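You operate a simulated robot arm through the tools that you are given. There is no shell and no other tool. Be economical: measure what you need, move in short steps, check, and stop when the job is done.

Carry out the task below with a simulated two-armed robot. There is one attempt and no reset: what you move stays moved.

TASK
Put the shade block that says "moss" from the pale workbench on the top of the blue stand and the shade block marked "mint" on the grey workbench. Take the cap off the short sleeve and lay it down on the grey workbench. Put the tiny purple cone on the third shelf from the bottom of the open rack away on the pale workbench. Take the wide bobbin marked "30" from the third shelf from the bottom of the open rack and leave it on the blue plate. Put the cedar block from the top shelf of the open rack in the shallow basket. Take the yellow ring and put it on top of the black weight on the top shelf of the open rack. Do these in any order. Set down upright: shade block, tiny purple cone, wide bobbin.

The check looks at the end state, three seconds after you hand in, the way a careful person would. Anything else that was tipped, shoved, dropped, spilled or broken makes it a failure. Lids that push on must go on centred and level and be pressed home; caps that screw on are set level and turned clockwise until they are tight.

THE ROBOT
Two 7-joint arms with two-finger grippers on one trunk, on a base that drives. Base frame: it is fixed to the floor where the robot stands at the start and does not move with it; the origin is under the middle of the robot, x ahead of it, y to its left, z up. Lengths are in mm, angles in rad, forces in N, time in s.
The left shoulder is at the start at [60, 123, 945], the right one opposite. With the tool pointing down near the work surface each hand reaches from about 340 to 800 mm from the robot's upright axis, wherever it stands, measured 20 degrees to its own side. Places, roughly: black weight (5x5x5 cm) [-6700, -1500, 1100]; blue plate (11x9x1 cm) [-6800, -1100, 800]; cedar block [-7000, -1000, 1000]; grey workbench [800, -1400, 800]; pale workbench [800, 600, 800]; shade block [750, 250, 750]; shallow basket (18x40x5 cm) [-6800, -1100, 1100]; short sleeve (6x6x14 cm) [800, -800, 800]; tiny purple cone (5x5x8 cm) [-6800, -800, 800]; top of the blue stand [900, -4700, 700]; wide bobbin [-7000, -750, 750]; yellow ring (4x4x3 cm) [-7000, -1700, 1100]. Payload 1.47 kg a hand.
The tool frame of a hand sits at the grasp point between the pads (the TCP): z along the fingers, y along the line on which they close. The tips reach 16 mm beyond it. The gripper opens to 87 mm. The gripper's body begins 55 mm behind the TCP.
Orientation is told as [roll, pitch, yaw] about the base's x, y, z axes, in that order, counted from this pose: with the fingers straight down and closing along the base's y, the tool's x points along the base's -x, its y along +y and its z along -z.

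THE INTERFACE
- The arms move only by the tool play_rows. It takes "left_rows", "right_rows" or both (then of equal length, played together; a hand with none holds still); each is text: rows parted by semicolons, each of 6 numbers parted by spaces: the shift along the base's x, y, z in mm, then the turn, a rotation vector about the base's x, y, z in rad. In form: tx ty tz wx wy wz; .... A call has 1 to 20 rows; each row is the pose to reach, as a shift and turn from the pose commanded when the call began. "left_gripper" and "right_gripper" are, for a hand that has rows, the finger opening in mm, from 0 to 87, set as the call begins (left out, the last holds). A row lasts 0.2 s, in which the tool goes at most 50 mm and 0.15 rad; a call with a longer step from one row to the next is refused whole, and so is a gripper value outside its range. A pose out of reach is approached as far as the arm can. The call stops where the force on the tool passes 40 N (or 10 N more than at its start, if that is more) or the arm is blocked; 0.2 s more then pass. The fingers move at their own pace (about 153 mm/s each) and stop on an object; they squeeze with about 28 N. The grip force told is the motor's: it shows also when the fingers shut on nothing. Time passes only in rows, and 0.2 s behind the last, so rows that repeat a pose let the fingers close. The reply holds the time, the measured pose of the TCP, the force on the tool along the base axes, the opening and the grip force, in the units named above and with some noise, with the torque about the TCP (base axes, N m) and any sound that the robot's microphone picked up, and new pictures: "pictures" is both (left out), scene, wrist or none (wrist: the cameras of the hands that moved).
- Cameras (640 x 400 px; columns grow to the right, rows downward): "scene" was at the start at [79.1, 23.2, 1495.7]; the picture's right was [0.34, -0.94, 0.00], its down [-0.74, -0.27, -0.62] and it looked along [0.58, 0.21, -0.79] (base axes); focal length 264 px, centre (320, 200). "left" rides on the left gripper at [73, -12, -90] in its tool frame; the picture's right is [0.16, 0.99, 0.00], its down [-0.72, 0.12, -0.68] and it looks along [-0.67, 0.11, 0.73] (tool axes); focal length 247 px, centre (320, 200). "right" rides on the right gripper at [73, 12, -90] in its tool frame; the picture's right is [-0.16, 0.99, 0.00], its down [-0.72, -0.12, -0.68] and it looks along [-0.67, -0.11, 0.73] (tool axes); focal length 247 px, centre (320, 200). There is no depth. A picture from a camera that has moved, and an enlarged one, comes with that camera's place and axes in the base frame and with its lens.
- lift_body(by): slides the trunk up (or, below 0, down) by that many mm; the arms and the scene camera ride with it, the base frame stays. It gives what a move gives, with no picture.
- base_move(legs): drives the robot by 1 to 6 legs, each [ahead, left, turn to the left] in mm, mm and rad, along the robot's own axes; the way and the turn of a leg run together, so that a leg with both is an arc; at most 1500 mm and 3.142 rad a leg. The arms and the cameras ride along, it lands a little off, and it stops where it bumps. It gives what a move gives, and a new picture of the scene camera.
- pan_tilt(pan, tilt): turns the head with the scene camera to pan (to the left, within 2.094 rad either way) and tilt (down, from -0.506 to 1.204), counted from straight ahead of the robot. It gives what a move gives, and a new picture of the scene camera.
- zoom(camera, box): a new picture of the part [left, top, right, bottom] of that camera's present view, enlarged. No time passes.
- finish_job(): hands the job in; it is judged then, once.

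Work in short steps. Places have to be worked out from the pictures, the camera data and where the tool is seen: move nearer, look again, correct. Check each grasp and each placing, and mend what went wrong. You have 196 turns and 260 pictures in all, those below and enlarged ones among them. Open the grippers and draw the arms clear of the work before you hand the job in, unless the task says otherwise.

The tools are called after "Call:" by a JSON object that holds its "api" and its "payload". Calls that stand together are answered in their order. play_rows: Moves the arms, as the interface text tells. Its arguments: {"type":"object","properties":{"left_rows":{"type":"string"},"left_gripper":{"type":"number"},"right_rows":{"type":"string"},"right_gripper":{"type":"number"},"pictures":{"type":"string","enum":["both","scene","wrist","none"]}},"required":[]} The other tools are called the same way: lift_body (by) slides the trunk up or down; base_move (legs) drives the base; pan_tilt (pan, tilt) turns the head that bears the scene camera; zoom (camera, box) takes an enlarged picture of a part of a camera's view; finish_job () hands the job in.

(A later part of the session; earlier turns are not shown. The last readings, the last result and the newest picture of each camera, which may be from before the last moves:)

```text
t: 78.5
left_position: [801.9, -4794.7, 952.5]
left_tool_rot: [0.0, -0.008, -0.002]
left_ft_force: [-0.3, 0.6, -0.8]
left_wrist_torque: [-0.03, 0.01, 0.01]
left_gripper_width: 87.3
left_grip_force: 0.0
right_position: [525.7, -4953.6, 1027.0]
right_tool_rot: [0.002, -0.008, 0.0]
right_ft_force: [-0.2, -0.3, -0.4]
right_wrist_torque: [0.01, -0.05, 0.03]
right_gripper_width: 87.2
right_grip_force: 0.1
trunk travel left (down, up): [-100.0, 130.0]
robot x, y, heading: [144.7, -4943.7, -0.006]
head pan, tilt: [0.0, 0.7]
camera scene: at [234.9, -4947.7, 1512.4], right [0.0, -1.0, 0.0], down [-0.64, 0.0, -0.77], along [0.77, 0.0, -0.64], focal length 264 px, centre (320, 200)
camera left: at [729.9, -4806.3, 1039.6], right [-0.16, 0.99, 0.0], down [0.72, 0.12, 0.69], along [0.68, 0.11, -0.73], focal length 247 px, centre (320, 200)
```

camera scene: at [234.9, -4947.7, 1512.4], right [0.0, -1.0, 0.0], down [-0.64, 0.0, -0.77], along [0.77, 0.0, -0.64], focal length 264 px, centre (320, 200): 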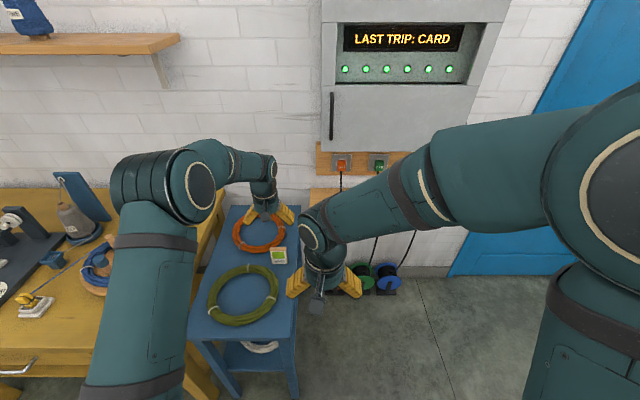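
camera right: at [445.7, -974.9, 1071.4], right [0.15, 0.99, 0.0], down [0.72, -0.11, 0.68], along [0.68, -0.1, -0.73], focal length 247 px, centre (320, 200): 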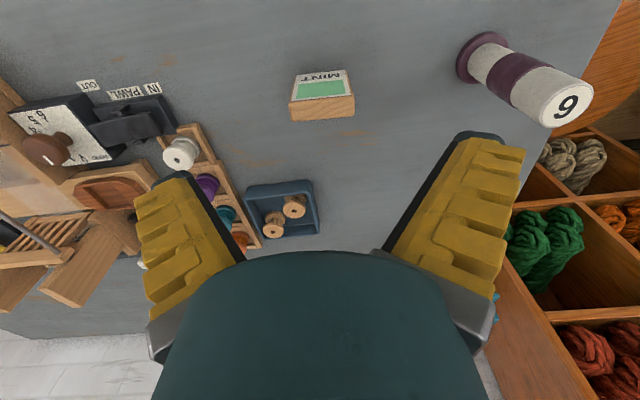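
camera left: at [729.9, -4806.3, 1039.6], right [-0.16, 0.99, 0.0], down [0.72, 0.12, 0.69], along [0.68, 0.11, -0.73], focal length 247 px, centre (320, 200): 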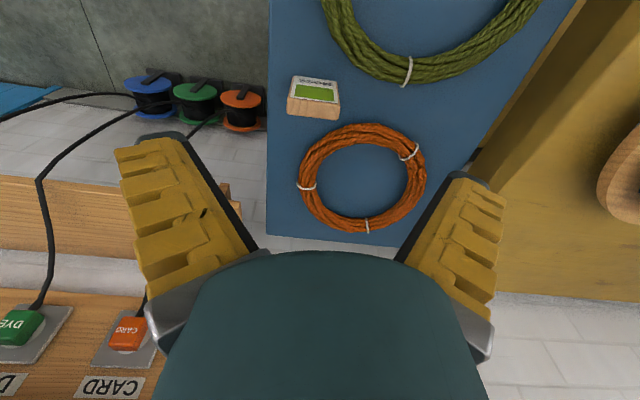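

Moss stands on the stand. I fold the left arm back, back away and turn around to view the way to the rack.

Call:
{"api": "play_rows", "payload": {"left_rows": "-36 24 14 0 0 0;-72 48 28 0 0 0;-108 72 41 0 0 0;-144 96 55 0 0 0;-180 120 69 0 0 0;-216 144 83 0 0 0;-252 168 97 0 0 0;-289 190 110 0 0 0", "pictures": "none"}}

Call:
{"api": "base_move", "payload": {"legs": [[-600, 0, 0], [0, 0, 2.6]]}}

Call:
{"api": "pan_tilt", "payload": {"pan": 0.0, "tilt": 0.3}}

```text
t: 80.3
left_position: [512.4, -4606.4, 1063.3]
left_tool_rot: [0.0, -0.007, -0.001]
left_ft_force: [0.4, 0.2, -0.1]
left_wrist_torque: [0.0, 0.0, -0.03]
left_gripper_width: 87.1
left_grip_force: 0.0
right_position: [526.9, -4953.3, 1025.7]
right_tool_rot: [0.001, -0.007, -0.001]
right_ft_force: [-0.8, -0.6, 0.4]
right_wrist_torque: [-0.01, -0.02, 0.01]
right_gripper_width: 87.0
right_grip_force: 0.1
trunk travel left (down, up): [-100.0, 130.0]
robot x, y, heading: [140.6, -4945.6, 0.0]
head pan, tilt: [0.0, 0.7]
```

```text
t: 89.9
left_position: [-946.5, -5048.1, 1062.5]
left_tool_rot: [-0.001, -0.006, 2.603]
left_ft_force: [1.2, -0.1, -0.1]
left_wrist_torque: [0.0, -0.02, 0.03]
left_gripper_width: 87.0
left_grip_force: 0.1
right_position: [-782.0, -4741.7, 1027.0]
right_tool_rot: [0.0, -0.004, 2.601]
right_ft_force: [0.2, 0.4, 0.7]
right_wrist_torque: [0.03, -0.05, 0.01]
right_gripper_width: 87.0
right_grip_force: 0.2
trunk travel left (down, up): [-100.0, 130.0]
robot x, y, heading: [-451.1, -4943.5, 2.602]
head pan, tilt: [0.0, 0.7]
camera scene: at [-538.0, -4899.1, 1512.3], right [0.51, 0.86, 0.0], down [0.55, -0.33, -0.76], along [-0.66, 0.39, -0.64], focal length 264 px, centre (320, 200)
```

scene: 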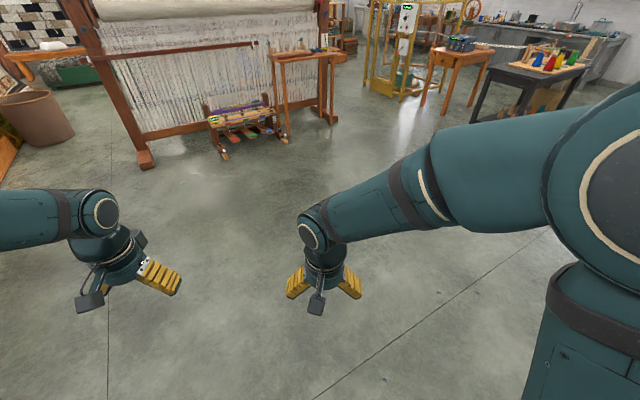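

```text
t: 90.7
left_position: [-945.9, -5046.8, 1062.6]
left_tool_rot: [0.001, -0.006, 2.604]
left_ft_force: [-0.7, -0.3, 0.0]
left_wrist_torque: [0.02, 0.01, 0.03]
left_gripper_width: 86.9
left_grip_force: 0.0
right_position: [-780.8, -4741.4, 1026.5]
right_tool_rot: [0.001, -0.006, 2.602]
right_ft_force: [0.6, -0.3, 0.2]
right_wrist_torque: [-0.02, -0.03, -0.02]
right_gripper_width: 86.9
right_grip_force: 0.0
trunk travel left (down, up): [-100.0, 130.0]
robot x, y, heading: [-455.7, -4945.1, 2.6]
head pan, tilt: [0.0, 0.3]
camera scene: at [-545.2, -4894.7, 1548.3], right [0.51, 0.86, 0.0], down [0.25, -0.15, -0.96], along [-0.82, 0.49, -0.3], focal length 264 px, centre (320, 200)
```

scene: 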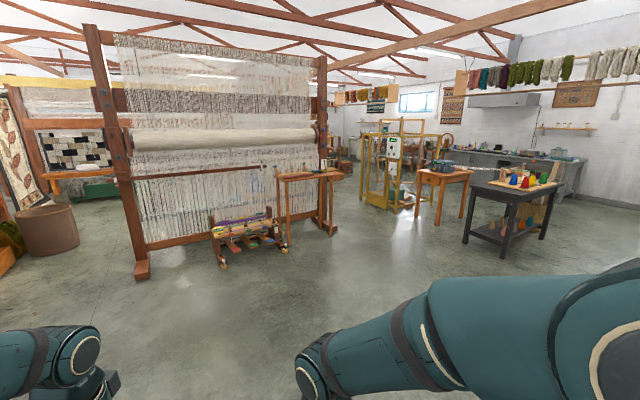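

The loom is around (-3650, -5250…-2950), with machines in a row at y≈-1600. The gap at y≈-2250 should pass. I drive to about (-2550,-2250) facing -x.

Call:
{"api": "base_move", "payload": {"legs": [[0, 0, 0.54], [700, -900, 0], [700, -900, 0], [700, -900, 0]]}}

```text
t: 116.0
left_position: [-2889.2, -2583.1, 1062.4]
left_tool_rot: [0.001, -0.007, 3.133]
left_ft_force: [0.1, 0.0, 0.5]
left_wrist_torque: [0.04, -0.01, 0.02]
left_gripper_width: 87.1
left_grip_force: 0.1
right_position: [-2901.1, -2236.4, 1026.4]
right_tool_rot: [0.002, -0.005, 3.132]
right_ft_force: [0.0, 0.9, -0.5]
right_wrist_torque: [0.01, 0.0, -0.01]
right_gripper_width: 86.9
right_grip_force: 0.0
trunk travel left (down, up): [-100.0, 130.0]
robot x, y, heading: [-2515.1, -2249.0, 3.133]
head pan, tilt: [0.0, 0.3]
camera scene: at [-2621.3, -2249.8, 1548.4], right [0.01, 1.0, 0.0], down [0.3, 0.0, -0.96], along [-0.96, 0.01, -0.3], focal length 264 px, centre (320, 200)
```

scene: 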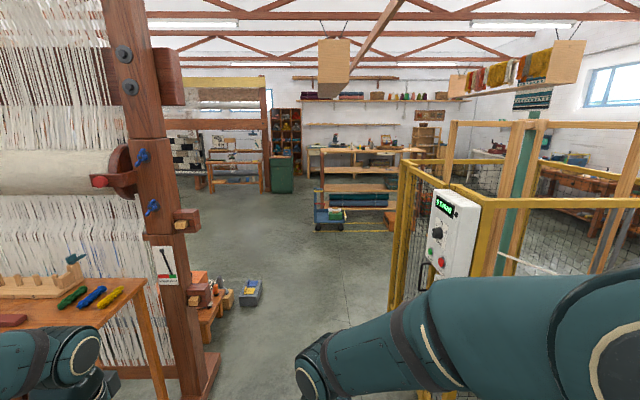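

I zoom on the rack ahead.

Call:
{"api": "zoom", "payload": {"camera": "scene", "box": [290, 120, 450, 240]}}

```text
3.33 times, centred on (370, 180) of scene
camera zoom: at [-2621.3, -2249.8, 1548.4], right [0.01, 1.0, 0.0], down [0.3, 0.0, -0.96], along [-0.96, 0.01, -0.3], focal length 879 px, centre (153, 267)
```

zoom: 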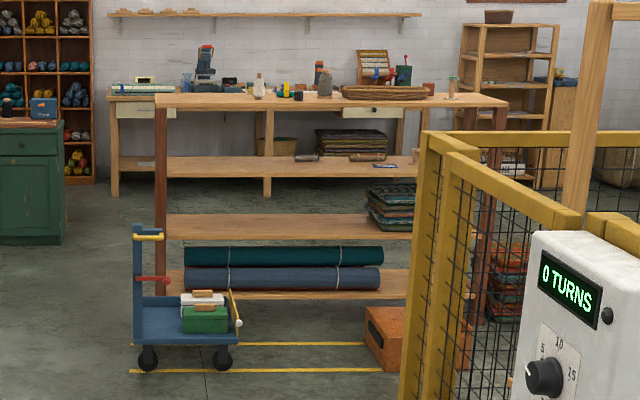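

The open rack spans about y -2220…-630 at x≈-6700…-7100, with a cart and an orange box on the floor before it. I drive ahead to x≈-5000 and look again.

Call:
{"api": "base_move", "payload": {"legs": [[1250, 0, 0], [1250, 0, 0], [0, -800, 0]]}}

```text
t: 135.2
left_position: [-5372.4, -1716.1, 1062.9]
left_tool_rot: [0.001, -0.006, 3.115]
left_ft_force: [0.0, -0.2, 0.2]
left_wrist_torque: [0.01, 0.03, 0.02]
left_gripper_width: 86.8
left_grip_force: 0.1
right_position: [-5378.2, -1369.0, 1025.6]
right_tool_rot: [0.001, -0.005, 3.116]
right_ft_force: [0.0, -0.1, 0.9]
right_wrist_torque: [0.02, 0.01, 0.01]
right_gripper_width: 87.0
right_grip_force: 0.2
trunk travel left (down, up): [-100.0, 130.0]
robot x, y, heading: [-4994.7, -1384.5, 3.122]
head pan, tilt: [0.0, 0.3]
camera scene: at [-5097.8, -1386.4, 1548.4], right [0.03, 1.0, 0.0], down [0.3, -0.01, -0.96], along [-0.95, 0.02, -0.3], focal length 264 px, centre (320, 200)
```

scene: 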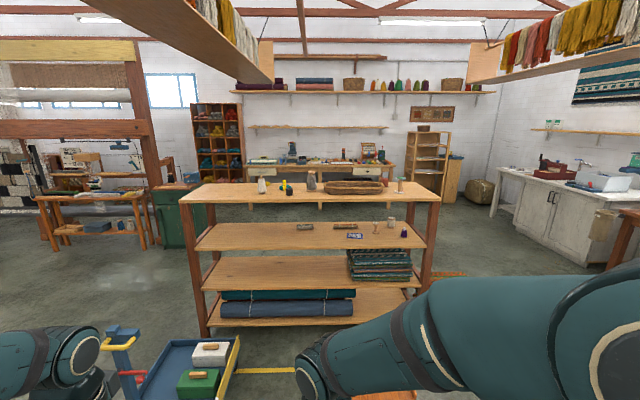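

Call:
{"api": "zoom", "payload": {"camera": "scene", "box": [170, 160, 450, 335]}}

Call:
{"api": "pan_tilt", "payload": {"pan": 0.0, "tilt": 0.8}}

```text
2.29 times, centred on (310, 248) of scene
camera zoom: at [-5097.8, -1386.4, 1548.4], right [0.03, 1.0, 0.0], down [0.3, -0.01, -0.96], along [-0.95, 0.02, -0.3], focal length 603 px, centre (343, 91)
```

zoom: 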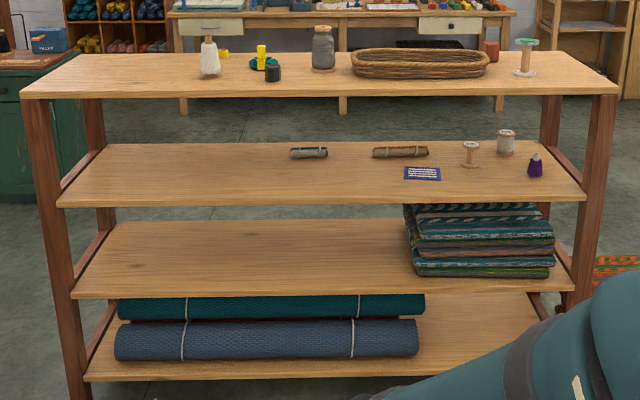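

```text
t: 136.2
left_position: [-5370.7, -1715.8, 1062.5]
left_tool_rot: [0.0, -0.007, 3.116]
left_ft_force: [0.9, 0.1, 0.0]
left_wrist_torque: [0.04, -0.01, 0.0]
left_gripper_width: 87.0
left_grip_force: 0.1
right_position: [-5376.1, -1369.4, 1025.6]
right_tool_rot: [0.002, -0.006, 3.115]
right_ft_force: [-0.2, 0.1, 0.2]
right_wrist_torque: [-0.03, -0.01, 0.02]
right_gripper_width: 87.1
right_grip_force: 0.1
trunk travel left (down, up): [-100.0, 130.0]
robot x, y, heading: [-4993.2, -1384.6, 3.117]
head pan, tilt: [0.0, 0.799]
camera scene: at [-5085.1, -1386.9, 1504.1], right [0.03, 1.0, 0.0], down [0.72, -0.02, -0.7], along [-0.7, 0.02, -0.72], focal length 264 px, centre (320, 200)
```

scene: 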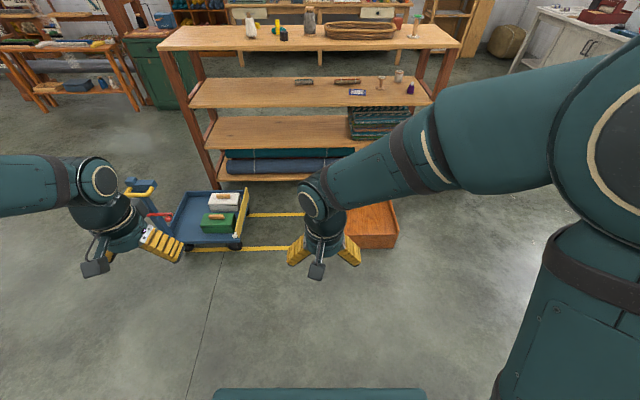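

Cart and box block the front; approaching from behind the rack looks better. I go right past the rack's end and look at that side.

Call:
{"api": "base_move", "payload": {"legs": [[0, -1450, 0.02]]}}

Call:
{"api": "pan_tilt", "payload": {"pan": 0.2, "tilt": 0.45}}

```text
t: 149.1
left_position: [-5333.8, -262.2, 1062.4]
left_tool_rot: [0.0, -0.007, 3.113]
left_ft_force: [-0.4, -0.1, -0.3]
left_wrist_torque: [-0.02, -0.01, -0.01]
left_gripper_width: 87.0
left_grip_force: 0.1
right_position: [-5338.7, 85.8, 1026.5]
right_tool_rot: [0.003, -0.006, 3.113]
right_ft_force: [-0.3, 1.2, 0.7]
right_wrist_torque: [0.01, -0.01, 0.0]
right_gripper_width: 86.9
right_grip_force: 0.1
trunk travel left (down, up): [-100.0, 130.0]
robot x, y, heading: [-4954.7, 65.2, 3.116]
head pan, tilt: [0.0, 0.799]
camera scene: at [-5046.0, 67.6, 1504.0], right [0.03, 1.0, 0.0], down [0.72, -0.02, -0.7], along [-0.7, 0.02, -0.72], focal length 264 px, centre (320, 200)
```

scene: 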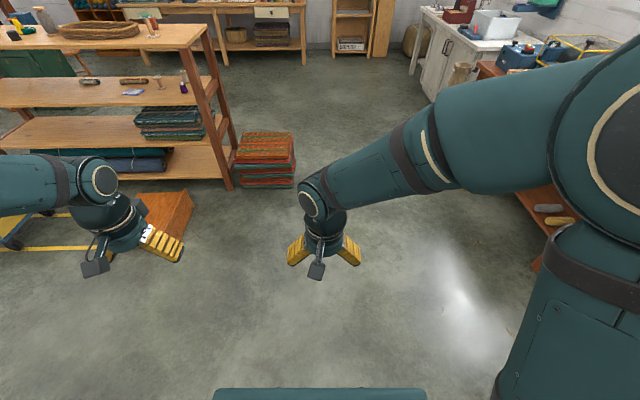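

```text
t: 149.9
left_position: [-5334.6, -260.2, 1062.5]
left_tool_rot: [-0.001, -0.007, 3.115]
left_ft_force: [-0.3, -0.3, -1.0]
left_wrist_torque: [0.02, 0.0, 0.0]
left_gripper_width: 87.1
left_grip_force: 0.0
right_position: [-5337.3, 85.6, 1024.9]
right_tool_rot: [0.002, -0.005, 3.114]
right_ft_force: [0.1, -0.3, 0.5]
right_wrist_torque: [0.02, 0.01, -0.02]
right_gripper_width: 87.0
right_grip_force: 0.0
trunk travel left (down, up): [-100.0, 130.0]
robot x, y, heading: [-4954.1, 65.9, 3.112]
head pan, tilt: [0.201, 0.45]
camera scene: at [-5055.9, 49.5, 1534.4], right [-0.17, 0.99, 0.0], down [0.43, 0.07, -0.9], along [-0.89, -0.15, -0.44], focal length 264 px, centre (320, 200)
```

scene: 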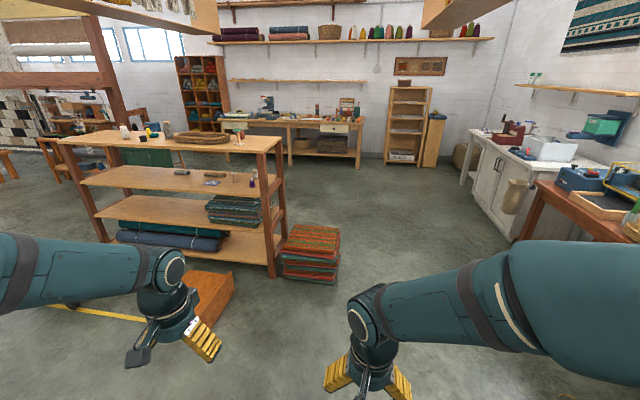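

Behind the rack is free. I drive round the right end to (-7850,-950) and turn to face +x.

Call:
{"api": "base_move", "payload": {"legs": [[0, -400, 0.03], [1450, 0, 0], [1450, 0, 0], [0, 0, 3.14], [0, -1400, 0]]}}

Call:
{"api": "pan_tilt", "payload": {"pan": 0.0, "tilt": 0.5}}

```text
t: 186.9
left_position: [-7521.7, -566.8, 1062.4]
left_tool_rot: [-0.001, -0.006, -0.029]
left_ft_force: [-0.5, -0.2, 1.0]
left_wrist_torque: [-0.04, 0.0, 0.0]
left_gripper_width: 86.9
left_grip_force: 0.0
right_position: [-7516.3, -913.4, 1025.8]
right_tool_rot: [0.001, -0.006, -0.031]
right_ft_force: [0.7, -0.4, 0.8]
right_wrist_torque: [-0.02, -0.01, 0.0]
right_gripper_width: 87.0
right_grip_force: 0.0
trunk travel left (down, up): [-100.0, 130.0]
robot x, y, heading: [-7901.3, -894.7, -0.034]
head pan, tilt: [0.201, 0.45]
camera scene: at [-7802.2, -881.3, 1534.5], right [0.17, -0.99, 0.0], down [-0.43, -0.07, -0.9], along [0.89, 0.15, -0.44], focal length 264 px, centre (320, 200)
```

scene: 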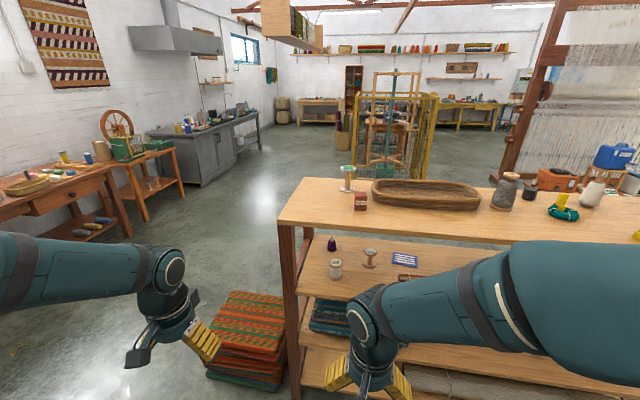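

```text
t: 187.6
left_position: [-7521.3, -565.7, 1063.3]
left_tool_rot: [0.0, -0.006, -0.032]
left_ft_force: [0.6, 0.1, 0.3]
left_wrist_torque: [0.0, 0.01, 0.02]
left_gripper_width: 86.8
left_grip_force: 0.2
right_position: [-7517.1, -913.3, 1025.2]
right_tool_rot: [0.002, -0.005, -0.031]
right_ft_force: [0.1, 0.5, 0.8]
right_wrist_torque: [-0.01, 0.03, 0.0]
right_gripper_width: 87.1
right_grip_force: 0.0
trunk travel left (down, up): [-100.0, 130.0]
robot x, y, heading: [-7900.2, -894.4, -0.028]
head pan, tilt: [0.0, 0.499]
camera scene: at [-7801.8, -899.5, 1530.0], right [-0.03, -1.0, 0.0], down [-0.48, 0.01, -0.88], along [0.88, -0.03, -0.48], focal length 264 px, centre (320, 200)
```

scene: 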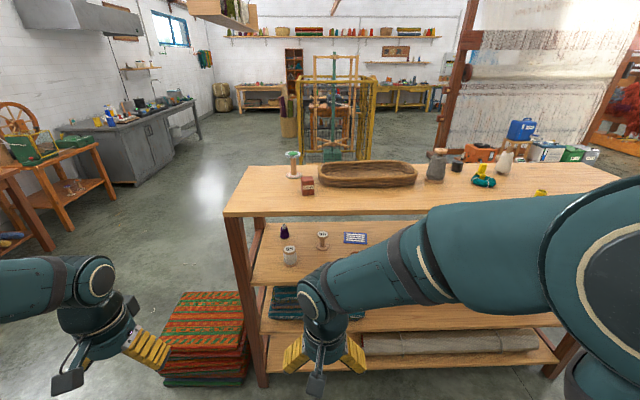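

Excellent view from behind. I zoom on the top shelf and third shelf items.

Call:
{"api": "zoom", "payload": {"camera": "scene", "box": [215, 130, 425, 275]}}

Call:
{"api": "zoom", "payload": {"camera": "scene", "box": [400, 110, 600, 240]}}

```text
2.76 times, centred on (320, 202) of scene
camera zoom: at [-7801.8, -899.5, 1530.0], right [-0.03, -1.0, 0.0], down [-0.48, 0.01, -0.88], along [0.88, -0.03, -0.48], focal length 728 px, centre (320, 193)
```

zoom: 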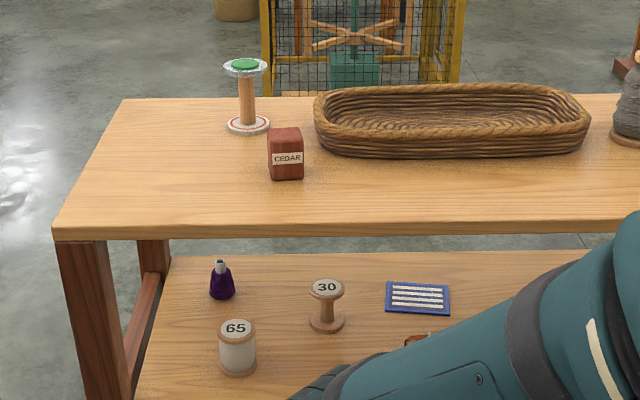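

```text
3.08 times, centred on (500, 175) of scene
camera zoom: at [-7801.8, -899.5, 1530.0], right [-0.03, -1.0, 0.0], down [-0.48, 0.01, -0.88], along [0.88, -0.03, -0.48], focal length 812 px, centre (-234, 277)
```

zoom: 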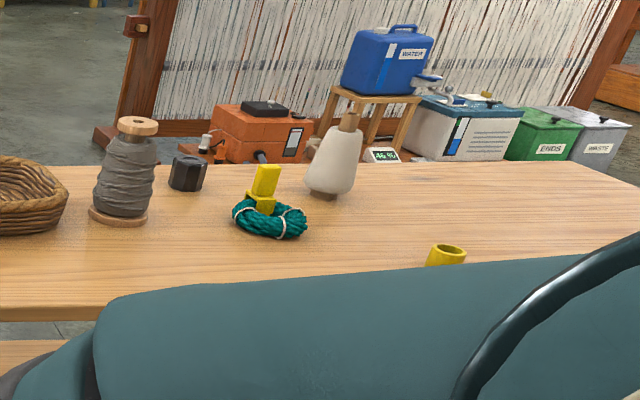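

Cedar, bobbin 30, plate, cone, weight and yellow ring are identified. Top shelf ≈1080 high, spanning x -7078…-6632. I raise trunk and hands, then drive nearer.

Call:
{"api": "lift_body", "payload": {"by": 130}}

Call:
{"api": "play_rows", "payload": {"left_rows": "0 0 40 0 0 0;0 0 60 0 0 0", "right_rows": "0 0 45 0 0 0;0 0 90 0 0 0", "pictures": "none"}}

Call:
{"api": "base_move", "payload": {"legs": [[0, 0, 0.03], [430, -150, 0]]}}

```text
t: 189.2
left_position: [-7520.2, -567.7, 1191.2]
left_tool_rot: [0.001, -0.007, -0.029]
left_ft_force: [0.3, -0.3, -0.2]
left_wrist_torque: [0.01, 0.02, 0.02]
left_gripper_width: 87.0
left_grip_force: 0.0
right_position: [-7517.2, -914.2, 1155.2]
right_tool_rot: [0.002, -0.005, -0.032]
right_ft_force: [-0.3, 0.8, 0.0]
right_wrist_torque: [-0.03, -0.01, -0.01]
right_gripper_width: 87.0
right_grip_force: 0.1
trunk travel left (down, up): [-230.0, 0.0]
robot x, y, heading: [-7901.0, -894.7, -0.029]
head pan, tilt: [0.0, 0.499]
```

```text
t: 189.8
left_position: [-7521.5, -568.3, 1252.2]
left_tool_rot: [0.0, -0.007, -0.03]
left_ft_force: [-0.2, -0.6, -0.1]
left_wrist_torque: [0.02, 0.0, 0.01]
left_gripper_width: 86.9
left_grip_force: 0.0
right_position: [-7516.5, -914.3, 1248.1]
right_tool_rot: [0.002, -0.004, -0.031]
right_ft_force: [-0.1, -0.1, 0.3]
right_wrist_torque: [0.0, 0.0, 0.01]
right_gripper_width: 87.0
right_grip_force: 0.1
trunk travel left (down, up): [-230.0, 0.0]
robot x, y, heading: [-7905.6, -895.4, -0.027]
head pan, tilt: [0.0, 0.499]
```

```text
t: 192.9
left_position: [-7095.6, -704.5, 1251.5]
left_tool_rot: [-0.001, -0.006, 0.007]
left_ft_force: [-0.4, -0.3, 0.8]
left_wrist_torque: [0.03, 0.05, -0.01]
left_gripper_width: 86.7
left_grip_force: 0.0
right_position: [-7077.9, -1050.2, 1247.0]
right_tool_rot: [0.002, -0.004, 0.006]
right_ft_force: [0.2, -1.1, 0.4]
right_wrist_torque: [0.0, 0.05, 0.02]
right_gripper_width: 87.0
right_grip_force: 0.1
trunk travel left (down, up): [-230.0, 0.0]
robot x, y, heading: [-7466.2, -1040.9, 0.01]
head pan, tilt: [0.0, 0.499]
camera scene: at [-7363.1, -1046.1, 1660.0], right [0.01, -1.0, 0.0], down [-0.48, 0.0, -0.88], along [0.88, 0.0, -0.48], focal length 264 px, centre (320, 200)
```

scene: 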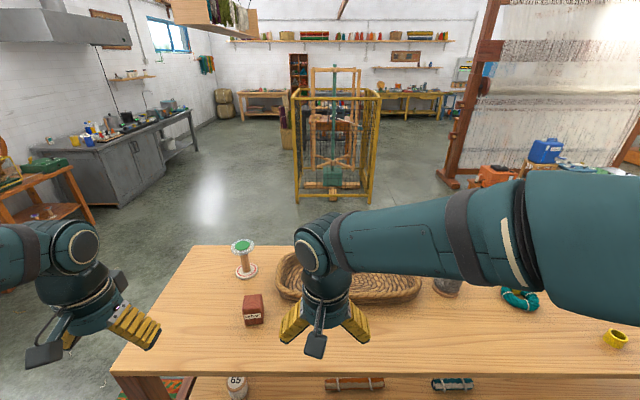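

Cedar at ≈(-6925,-883,1112), basket ≈(-6803,-1132), ring ≈(-6981,-1714,1099), weight ≈(-6743,-1528). I bring the left hand near the cedar block and shift the right hand away.

Call:
{"api": "play_rows", "payload": {"left_rows": "30 -41 -4 0 0 0;60 -82 -8 0 0 0;90 -123 -12 0 0 0;110 -165 -16 0 0 0;120 -172 -20 0 0 0", "right_rows": "0 -40 4 0 0 0;0 -80 8 0 0 0;0 -120 12 0 0 0;0 -160 16 0 0 0;0 -200 20 0 0 0", "pictures": "both"}}

```text
refused: row 1 steps farther than a row can; nothing moved
```

Call:
{"api": "play_rows", "payload": {"left_rows": "24 -34 -4 0 0 0;48 -69 -8 0 0 0;72 -103 -12 0 0 0;96 -138 -16 0 0 0;120 -172 -20 0 0 0", "right_rows": "0 -40 4 0 0 0;0 -80 8 0 0 0;0 -120 12 0 0 0;0 -160 16 0 0 0;0 -200 20 0 0 0", "pictures": "both"}}

```text
t: 194.2
left_position: [-6974.8, -877.5, 1232.4]
left_tool_rot: [-0.001, -0.006, 0.005]
left_ft_force: [-0.2, -0.4, 0.7]
left_wrist_torque: [0.02, 0.01, 0.03]
left_gripper_width: 86.9
left_grip_force: 0.1
right_position: [-7076.2, -1252.2, 1265.9]
right_tool_rot: [0.003, -0.006, 0.006]
right_ft_force: [0.3, -1.0, -0.2]
right_wrist_torque: [0.03, -0.02, -0.04]
right_gripper_width: 87.0
right_grip_force: 0.1
trunk travel left (down, up): [-230.0, 0.0]
robot x, y, heading: [-7465.0, -1044.5, 0.008]
head pan, tilt: [0.0, 0.499]
camera scene: at [-7362.5, -1048.0, 1659.9], right [0.01, -1.0, 0.0], down [-0.48, 0.0, -0.88], along [0.88, 0.01, -0.48], focal length 264 px, centre (320, 200)
camera right: at [-7150.5, -1241.0, 1354.9], right [0.15, 0.99, 0.0], down [0.72, -0.11, 0.68], along [0.68, -0.1, -0.73], focal length 247 px, centre (320, 200)
camera left: at [-7047.9, -889.2, 1320.9], right [-0.16, 0.99, 0.0], down [0.72, 0.12, 0.69], along [0.68, 0.11, -0.73], focal length 247 px, centre (320, 200)
```

scene: 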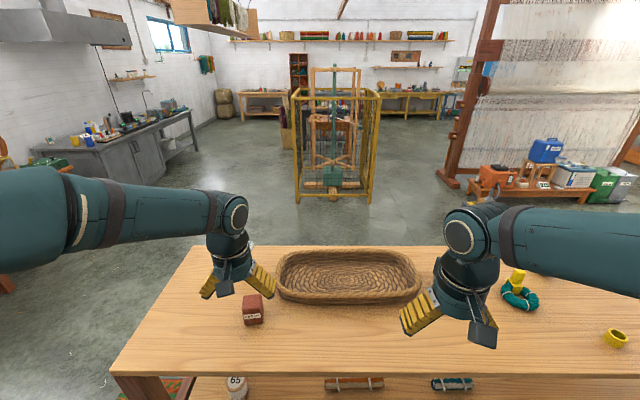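
right: 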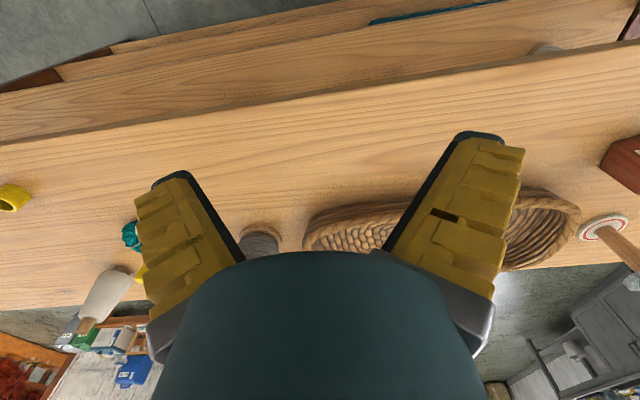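
left: 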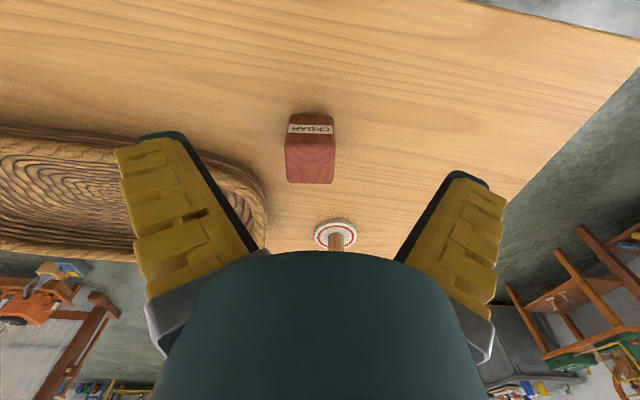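

Cedar is ≈38×38×60, centre (-6923,-880). I open to 66, align, and descend to z≈1120.

Call:
{"api": "play_rows", "payload": {"left_rows": "40 -2 0 0 0 0;52 -2 -20 0 0 0;52 -2 -60 0 0 0;52 -2 -90 0 0 0;52 -2 -112 0 0 0;52 -2 -112 0 0 0", "left_gripper": 66, "pictures": "wrist"}}

```text
t: 195.6
left_position: [-6924.2, -878.5, 1120.1]
left_tool_rot: [-0.001, -0.006, 0.007]
left_ft_force: [-0.1, -0.3, -0.1]
left_wrist_torque: [0.01, 0.04, -0.03]
left_gripper_width: 70.2
left_grip_force: 2.7
right_position: [-7076.6, -1250.1, 1266.3]
right_tool_rot: [0.001, -0.006, 0.006]
right_ft_force: [0.2, 0.0, -0.4]
right_wrist_torque: [0.0, 0.0, 0.01]
right_gripper_width: 87.1
right_grip_force: 0.0
trunk travel left (down, up): [-230.0, 0.0]
robot x, y, heading: [-7461.7, -1045.7, 0.005]
head pan, tilt: [0.0, 0.499]
camera left: at [-6997.2, -890.2, 1208.1], right [-0.16, 0.99, 0.0], down [0.72, 0.12, 0.69], along [0.68, 0.11, -0.73], focal length 247 px, centre (320, 200)
```

left: 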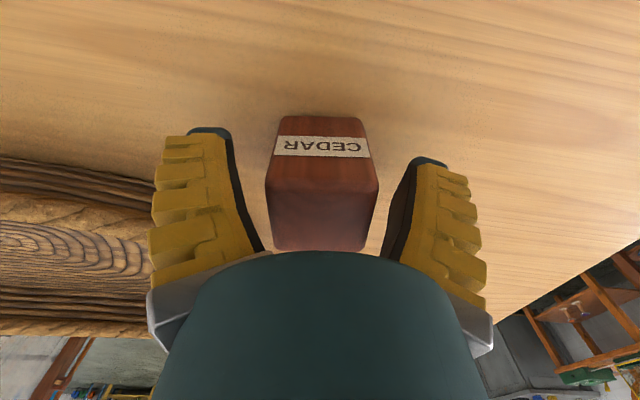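

The block sits between the fingers. I close and lift.

Call:
{"api": "play_rows", "payload": {"left_rows": "0 0 0 0 0 0;0 0 0 0 0 0;0 0 0 0 0 0;0 0 30 0 0 0;0 0 70 0 0 0;0 0 110 0 0 0", "left_gripper": 0, "pictures": "both"}}

```text
t: 196.9
left_position: [-6924.8, -877.9, 1230.4]
left_tool_rot: [0.001, -0.005, 0.008]
left_ft_force: [-0.5, -0.8, -0.6]
left_wrist_torque: [0.01, 0.02, 0.0]
left_gripper_width: 42.4
left_grip_force: 27.5
right_position: [-7077.0, -1249.6, 1267.1]
right_tool_rot: [0.003, -0.007, 0.006]
right_ft_force: [-0.2, 0.7, -0.6]
right_wrist_torque: [0.01, 0.0, 0.02]
right_gripper_width: 86.9
right_grip_force: 0.1
trunk travel left (down, up): [-230.0, 0.0]
robot x, y, heading: [-7465.4, -1043.2, 0.005]
head pan, tilt: [0.0, 0.499]
camera scene: at [-7364.3, -1046.1, 1660.1], right [0.01, -1.0, 0.0], down [-0.48, 0.0, -0.88], along [0.88, 0.0, -0.48], focal length 264 px, centre (320, 200)
camera left: at [-6997.5, -888.9, 1319.3], right [-0.16, 0.99, 0.0], down [0.72, 0.12, 0.69], along [0.68, 0.11, -0.73], focal length 247 px, centre (320, 200)
```

scene: 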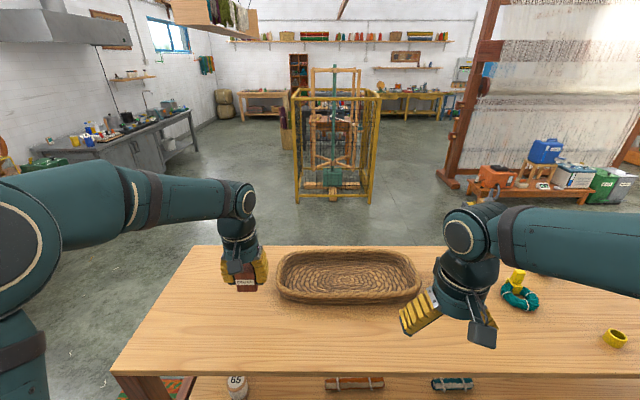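
left: 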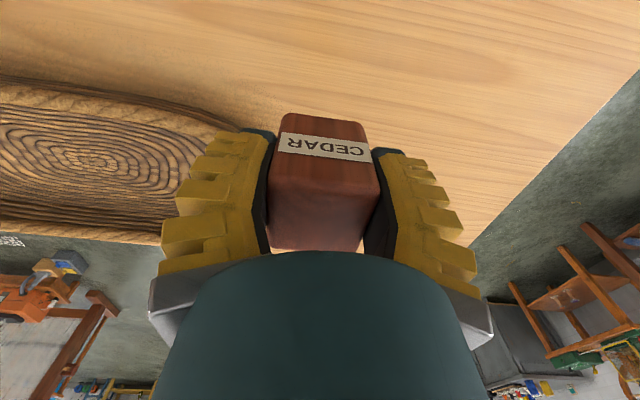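

Cedar held. I carry it above the basket centre ≈(-6800,-1105) and check.

Call:
{"api": "play_rows", "payload": {"left_rows": "21 -38 5 0 0 0;42 -76 10 0 0 0;63 -114 10 0 0 0;84 -152 10 0 0 0;105 -190 10 0 0 0;125 -226 10 0 0 0;125 -226 10 0 0 0", "pictures": "both"}}

```text
t: 198.6
left_position: [-6799.2, -1102.9, 1241.3]
left_tool_rot: [-0.002, -0.006, 0.008]
left_ft_force: [0.1, 0.0, -0.7]
left_wrist_torque: [-0.04, -0.02, -0.01]
left_gripper_width: 42.6
left_grip_force: 27.8
right_position: [-7078.4, -1248.5, 1267.6]
right_tool_rot: [0.001, -0.007, 0.006]
right_ft_force: [0.6, 0.0, -0.3]
right_wrist_torque: [-0.01, 0.0, 0.01]
right_gripper_width: 87.0
right_grip_force: 0.0
trunk travel left (down, up): [-230.0, 0.0]
robot x, y, heading: [-7461.3, -1044.1, 0.007]
head pan, tilt: [0.0, 0.499]
camera scene: at [-7364.5, -1044.6, 1660.1], right [0.01, -1.0, 0.0], down [-0.48, 0.0, -0.88], along [0.88, 0.0, -0.48], focal length 264 px, centre (320, 200)
camera left: at [-6871.8, -1113.1, 1329.3], right [-0.16, 0.99, 0.0], down [0.72, 0.12, 0.69], along [0.68, 0.11, -0.73], focal length 247 px, centre (320, 200)
```

scene: 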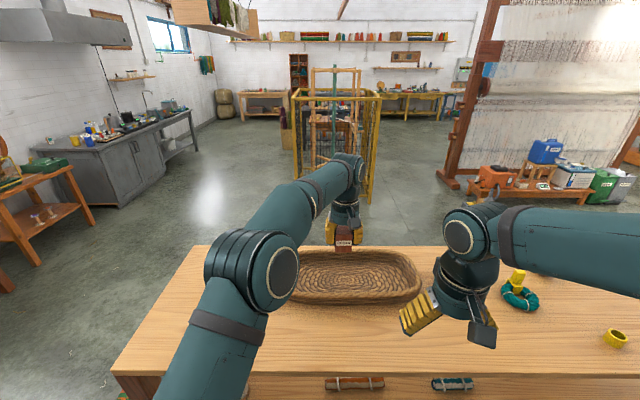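
left: 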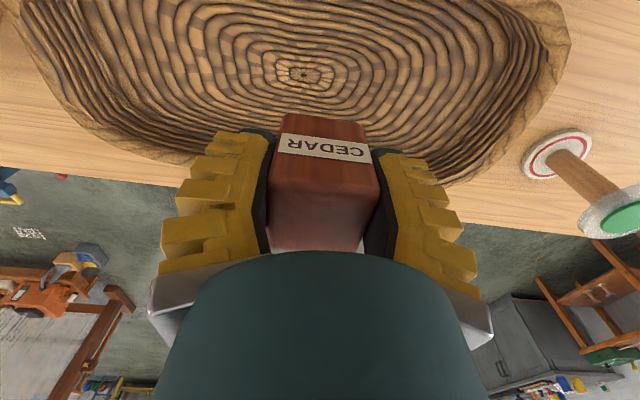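

The spiral centre is at (-6803,-1117), nearly beneath. I lower with a force watch.

Call:
{"api": "play_rows", "payload": {"left_rows": "-3 -8 -35 0 0 0;-3 -8 -70 0 0 0;-3 -8 -95 0 0 0;-3 -8 -100 0 0 0;-3 -8 -103 0 0 0;-3 -8 -106 0 0 0;-3 -8 -109 0 0 0;-3 -8 -112 0 0 0;-3 -8 -115 0 0 0;-3 -8 -118 0 0 0;-3 -8 -121 0 0 0;-3 -8 -124 0 0 0", "pictures": "wrist"}}

```text
t: 201.2
left_position: [-6800.6, -1113.0, 1117.3]
left_tool_rot: [-0.002, -0.012, 0.007]
left_ft_force: [2.4, -0.4, 18.4]
left_wrist_torque: [0.01, -0.05, 0.05]
left_gripper_width: 43.7
left_grip_force: 28.0
right_position: [-7078.7, -1250.1, 1266.6]
right_tool_rot: [0.003, -0.007, 0.005]
right_ft_force: [0.2, 0.0, -0.4]
right_wrist_torque: [-0.01, -0.01, -0.01]
right_gripper_width: 86.9
right_grip_force: 0.1
trunk travel left (down, up): [-230.0, 0.0]
robot x, y, heading: [-7461.3, -1049.3, 0.003]
head pan, tilt: [0.0, 0.499]
camera left: at [-6874.2, -1124.0, 1206.0], right [-0.16, 0.99, 0.0], down [0.72, 0.12, 0.69], along [0.68, 0.11, -0.73], focal length 247 px, centre (320, 200)
```

left: 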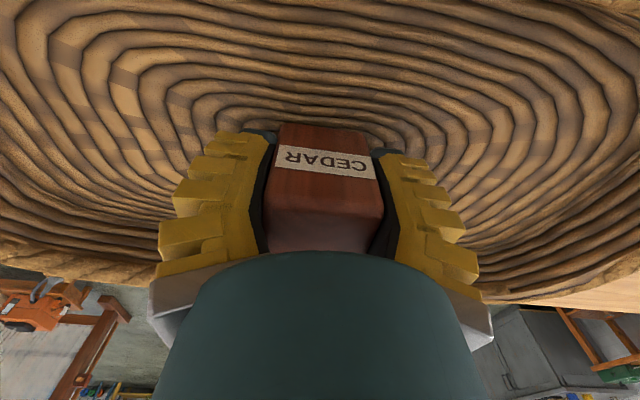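

Contact on the basket floor. I release and rise.

Call:
{"api": "play_rows", "payload": {"left_rows": "0 0 1 0 0 0;0 0 1 0 0 0;0 0 1 0 0 0;0 0 40 0 0 0;0 0 85 0 0 0;0 0 130 0 0 0;-30 30 140 0 0 0", "left_gripper": 75, "pictures": "wrist"}}

```text
t: 202.8
left_position: [-6833.0, -1079.5, 1257.2]
left_tool_rot: [0.0, -0.008, 0.007]
left_ft_force: [-1.4, 0.1, 0.8]
left_wrist_torque: [-0.01, -0.03, 0.03]
left_gripper_width: 77.6
left_grip_force: 1.8
right_position: [-7078.7, -1248.9, 1267.7]
right_tool_rot: [-0.002, -0.009, 0.006]
right_ft_force: [-0.1, -0.1, 0.5]
right_wrist_torque: [-0.05, -0.02, 0.02]
right_gripper_width: 87.0
right_grip_force: 0.1
trunk travel left (down, up): [-230.0, 0.0]
robot x, y, heading: [-7463.0, -1044.9, 0.008]
head pan, tilt: [0.0, 0.499]
camera left: at [-6905.6, -1091.7, 1345.4], right [-0.16, 0.99, 0.0], down [0.72, 0.12, 0.69], along [0.68, 0.11, -0.73], focal length 247 px, centre (320, 200)
```

left: 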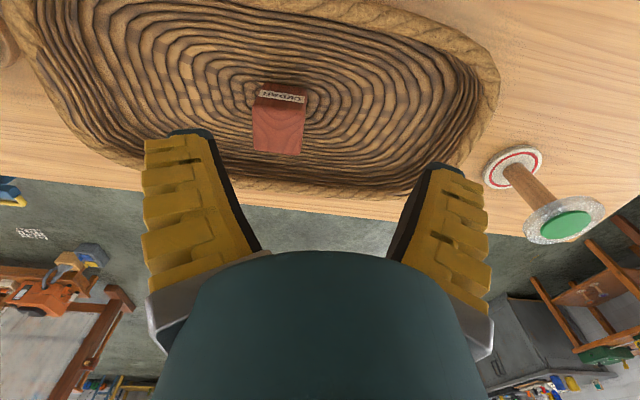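

Cedar lies in the basket. I bring the left arm home and shift the base right by 450 for the ring and weight.

Call:
{"api": "play_rows", "payload": {"left_rows": "-27 38 2 0 0 0;-54 76 4 0 0 0;-81 114 6 0 0 0;-108 152 8 0 0 0;-135 190 8 0 0 0;-162 228 8 0 0 0;-189 266 8 0 0 0;-216 304 8 0 0 0;-243 342 8 0 0 0;-262 377 8 0 0 0", "pictures": "none"}}

Call:
{"api": "base_move", "payload": {"legs": [[0, -450, -0.005]]}}

```text
t: 204.9
left_position: [-7093.2, -705.9, 1266.6]
left_tool_rot: [-0.001, -0.008, 0.005]
left_ft_force: [-0.1, -0.4, -0.4]
left_wrist_torque: [0.0, 0.04, 0.01]
left_gripper_width: 77.7
left_grip_force: 2.1
right_position: [-7077.2, -1250.1, 1267.1]
right_tool_rot: [0.001, -0.007, 0.007]
right_ft_force: [0.2, 0.7, -0.2]
right_wrist_torque: [-0.02, -0.04, -0.01]
right_gripper_width: 87.1
right_grip_force: 0.0
trunk travel left (down, up): [-230.0, 0.0]
robot x, y, heading: [-7460.8, -1048.8, 0.003]
head pan, tilt: [0.0, 0.499]
```

```text
t: 209.4
left_position: [-7089.2, -1160.6, 1266.8]
left_tool_rot: [0.0, -0.007, 0.001]
left_ft_force: [0.3, -0.4, 0.0]
left_wrist_torque: [0.04, 0.01, 0.01]
left_gripper_width: 77.5
left_grip_force: 1.8
right_position: [-7077.4, -1706.0, 1266.8]
right_tool_rot: [0.0, -0.006, -0.002]
right_ft_force: [-0.8, -0.5, -0.2]
right_wrist_torque: [0.03, 0.01, -0.01]
right_gripper_width: 87.0
right_grip_force: 0.0
trunk travel left (down, up): [-230.0, 0.0]
robot x, y, heading: [-7461.3, -1496.3, -0.003]
head pan, tilt: [0.0, 0.499]
camera scene: at [-7362.6, -1499.4, 1660.0], right [0.0, -1.0, 0.0], down [-0.48, 0.0, -0.88], along [0.88, 0.0, -0.48], focal length 264 px, centre (320, 200)
```

scene: 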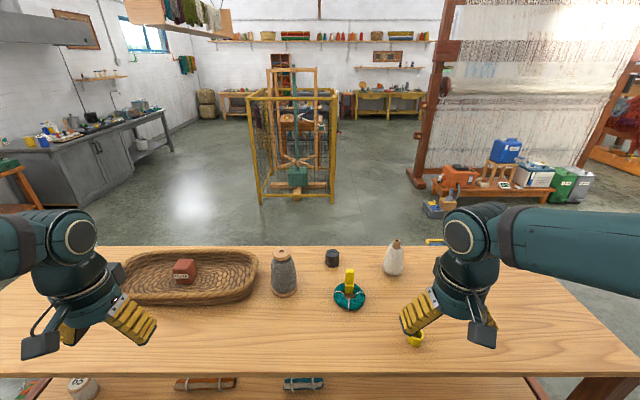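

Ring ≈(-6988,-1716), weight ≈(-6731,-1536). I lower the right hand toward the ring for a close look.

Call:
{"api": "play_rows", "payload": {"right_rows": "20 -5 -30 0 0 0;40 -10 -67 0 0 0;40 -10 -67 0 0 0", "pictures": "wrist"}}

```text
t: 210.2
left_position: [-7090.8, -1160.9, 1266.5]
left_tool_rot: [0.0, -0.008, 0.0]
left_ft_force: [-0.5, 0.9, -0.5]
left_wrist_torque: [0.0, 0.0, -0.01]
left_gripper_width: 77.5
left_grip_force: 1.5
right_position: [-7039.7, -1714.8, 1200.5]
right_tool_rot: [0.003, -0.006, -0.003]
right_ft_force: [-0.1, 0.7, 0.0]
right_wrist_torque: [-0.02, -0.03, 0.0]
right_gripper_width: 87.0
right_grip_force: 0.2
trunk travel left (down, up): [-230.0, 0.0]
robot x, y, heading: [-7462.4, -1495.8, 0.001]
head pan, tilt: [0.0, 0.499]
camera right: at [-7113.0, -1703.7, 1289.1], right [0.16, 0.99, 0.0], down [0.72, -0.12, 0.69], along [0.68, -0.11, -0.73], focal length 247 px, centre (320, 200)
```

right: 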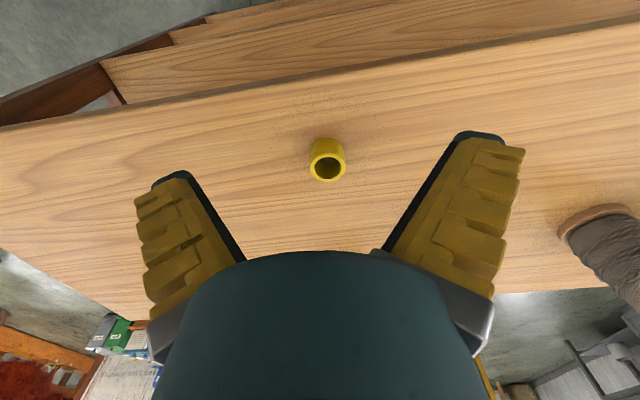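

Ring top centre ≈(-6989.5,-1716.6). I descend over it to z≈1106, fingers 60 open.

Call:
{"api": "play_rows", "payload": {"right_rows": "30 -1 0 0 0 0;50 -2 -20 0 0 0;50 -2 -55 0 0 0;50 -2 -80 0 0 0;50 -2 -87 0 0 0;50 -2 -91 0 0 0;50 -2 -94 0 0 0", "right_gripper": 64, "pictures": "wrist"}}

```text
t: 211.8
left_position: [-7090.4, -1159.5, 1266.9]
left_tool_rot: [-0.001, -0.007, 0.0]
left_ft_force: [-0.6, -0.7, 0.0]
left_wrist_torque: [0.0, -0.02, -0.01]
left_gripper_width: 77.3
left_grip_force: 1.8
right_position: [-6988.7, -1715.3, 1105.7]
right_tool_rot: [0.002, -0.006, -0.002]
right_ft_force: [-0.1, 0.0, 0.3]
right_wrist_torque: [0.03, -0.01, 0.01]
right_gripper_width: 68.1
right_grip_force: 3.4
trunk travel left (down, up): [-230.0, 0.0]
robot x, y, heading: [-7462.6, -1496.0, 0.004]
head pan, tilt: [0.0, 0.499]
camera right: at [-7062.1, -1705.2, 1194.2], right [0.16, 0.99, 0.0], down [0.72, -0.12, 0.68], along [0.68, -0.11, -0.73], focal length 247 px, centre (320, 200)
```

right: 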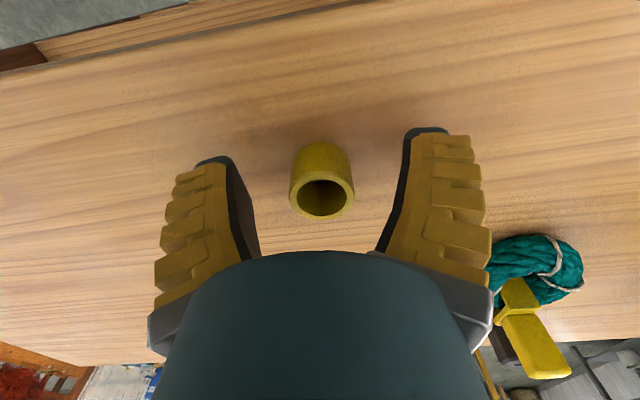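

The ring top seems ≈1107, so I go 7 lower and 4 ahead, then close.

Call:
{"api": "play_rows", "payload": {"right_rows": "4 -1 -4 0 0 0;4 -1 -7 0 0 0;4 -1 -7 0 0 0", "pictures": "none"}}

Call:
{"api": "play_rows", "payload": {"right_rows": "0 0 0 0 0 0;0 0 0 0 0 0;0 0 0 0 0 0", "right_gripper": 0, "pictures": "none"}}

Call:
{"api": "play_rows", "payload": {"right_rows": "0 0 20 0 0 0;0 0 60 0 0 0;0 0 100 0 0 0;0 0 140 0 0 0", "pictures": "both"}}

```text
t: 212.7
left_position: [-7089.3, -1160.2, 1266.8]
left_tool_rot: [-0.001, -0.007, -0.001]
left_ft_force: [0.1, 0.6, 0.0]
left_wrist_torque: [0.01, -0.01, -0.03]
left_gripper_width: 77.4
left_grip_force: 2.0
right_position: [-6985.0, -1719.1, 1099.5]
right_tool_rot: [0.002, -0.004, -0.003]
right_ft_force: [-0.3, 0.1, -0.9]
right_wrist_torque: [0.02, 0.0, -0.03]
right_gripper_width: 68.3
right_grip_force: 2.9
trunk travel left (down, up): [-230.0, 0.0]
robot x, y, heading: [-7460.7, -1499.3, -0.001]
head pan, tilt: [0.0, 0.499]
```

```text
t: 213.4
left_position: [-7089.9, -1160.7, 1266.7]
left_tool_rot: [0.0, -0.006, -0.001]
left_ft_force: [0.5, 0.4, 0.1]
left_wrist_torque: [-0.01, 0.02, 0.04]
left_gripper_width: 77.7
left_grip_force: 2.0
right_position: [-6983.6, -1718.0, 1098.3]
right_tool_rot: [0.0, -0.005, -0.003]
right_ft_force: [0.4, 0.0, 0.9]
right_wrist_torque: [0.03, 0.01, -0.01]
right_gripper_width: 22.3
right_grip_force: 28.3
trunk travel left (down, up): [-230.0, 0.0]
robot x, y, heading: [-7464.3, -1499.5, -0.009]
head pan, tilt: [0.0, 0.499]
```

```text
t: 214.4
left_position: [-7090.5, -1160.4, 1266.5]
left_tool_rot: [0.001, -0.007, 0.0]
left_ft_force: [0.2, 0.8, 0.7]
left_wrist_torque: [0.01, 0.0, 0.02]
left_gripper_width: 77.6
left_grip_force: 2.1
right_position: [-6982.7, -1721.2, 1239.4]
right_tool_rot: [0.003, -0.004, -0.002]
right_ft_force: [0.0, 0.1, -0.6]
right_wrist_torque: [0.01, -0.03, -0.04]
right_gripper_width: 22.3
right_grip_force: 27.8
trunk travel left (down, up): [-230.0, 0.0]
robot x, y, heading: [-7462.2, -1497.3, -0.0]
head pan, tilt: [0.0, 0.499]
camera scene: at [-7363.3, -1499.2, 1660.1], right [0.0, -1.0, 0.0], down [-0.48, 0.0, -0.88], along [0.88, 0.0, -0.48], focal length 264 px, centre (320, 200)
camera right: at [-7057.1, -1709.6, 1327.8], right [0.16, 0.99, 0.0], down [0.72, -0.12, 0.68], along [0.68, -0.11, -0.73], focal length 247 px, centre (320, 200)
```

scene: 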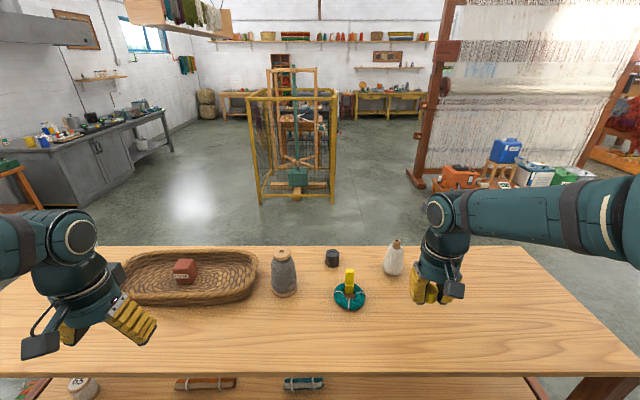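
right: 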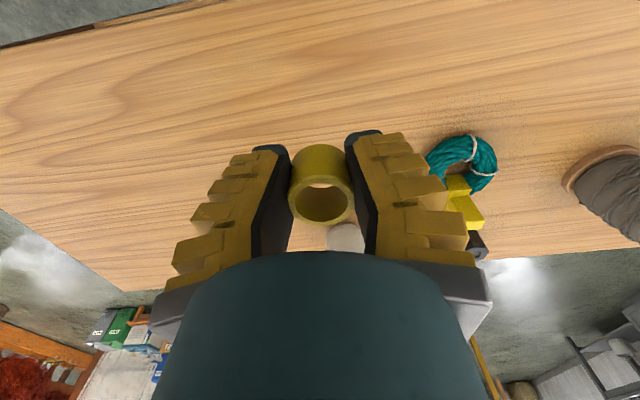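

Ring held. I raise and move near the weight for a look, passing well above the hook.

Call:
{"api": "play_rows", "payload": {"right_rows": "0 0 45 0 0 0;30 29 60 0 0 0;60 58 60 0 0 0;90 88 60 0 0 0;120 118 60 0 0 0;150 148 60 0 0 0;180 176 60 0 0 0;190 185 60 0 0 0;190 185 60 0 0 0", "pictures": "both"}}

```text
t: 216.4
left_position: [-7089.9, -1160.5, 1266.4]
left_tool_rot: [0.0, -0.006, 0.001]
left_ft_force: [0.9, -0.4, 1.1]
left_wrist_torque: [-0.01, 0.02, 0.02]
left_gripper_width: 77.5
left_grip_force: 2.2
right_position: [-6792.3, -1532.4, 1299.7]
right_tool_rot: [0.001, -0.006, -0.002]
right_ft_force: [-0.8, -0.2, -0.7]
right_wrist_torque: [-0.02, 0.0, 0.02]
right_gripper_width: 21.5
right_grip_force: 27.8
trunk travel left (down, up): [-230.0, 0.0]
robot x, y, heading: [-7460.9, -1496.2, -0.007]
head pan, tilt: [0.0, 0.499]
camera scene: at [-7362.5, -1499.2, 1660.0], right [0.0, -1.0, 0.0], down [-0.48, 0.0, -0.88], along [0.88, 0.0, -0.48], focal length 264 px, centre (320, 200)
camera right: at [-6866.3, -1521.5, 1388.5], right [0.16, 0.99, 0.0], down [0.72, -0.12, 0.68], along [0.68, -0.11, -0.73], focal length 247 px, centre (320, 200)
```

scene: 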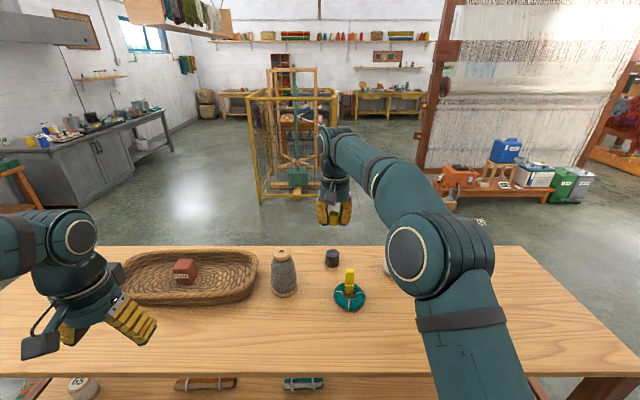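
right: 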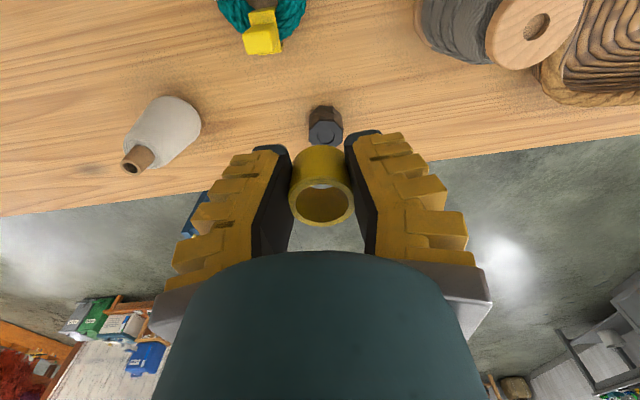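

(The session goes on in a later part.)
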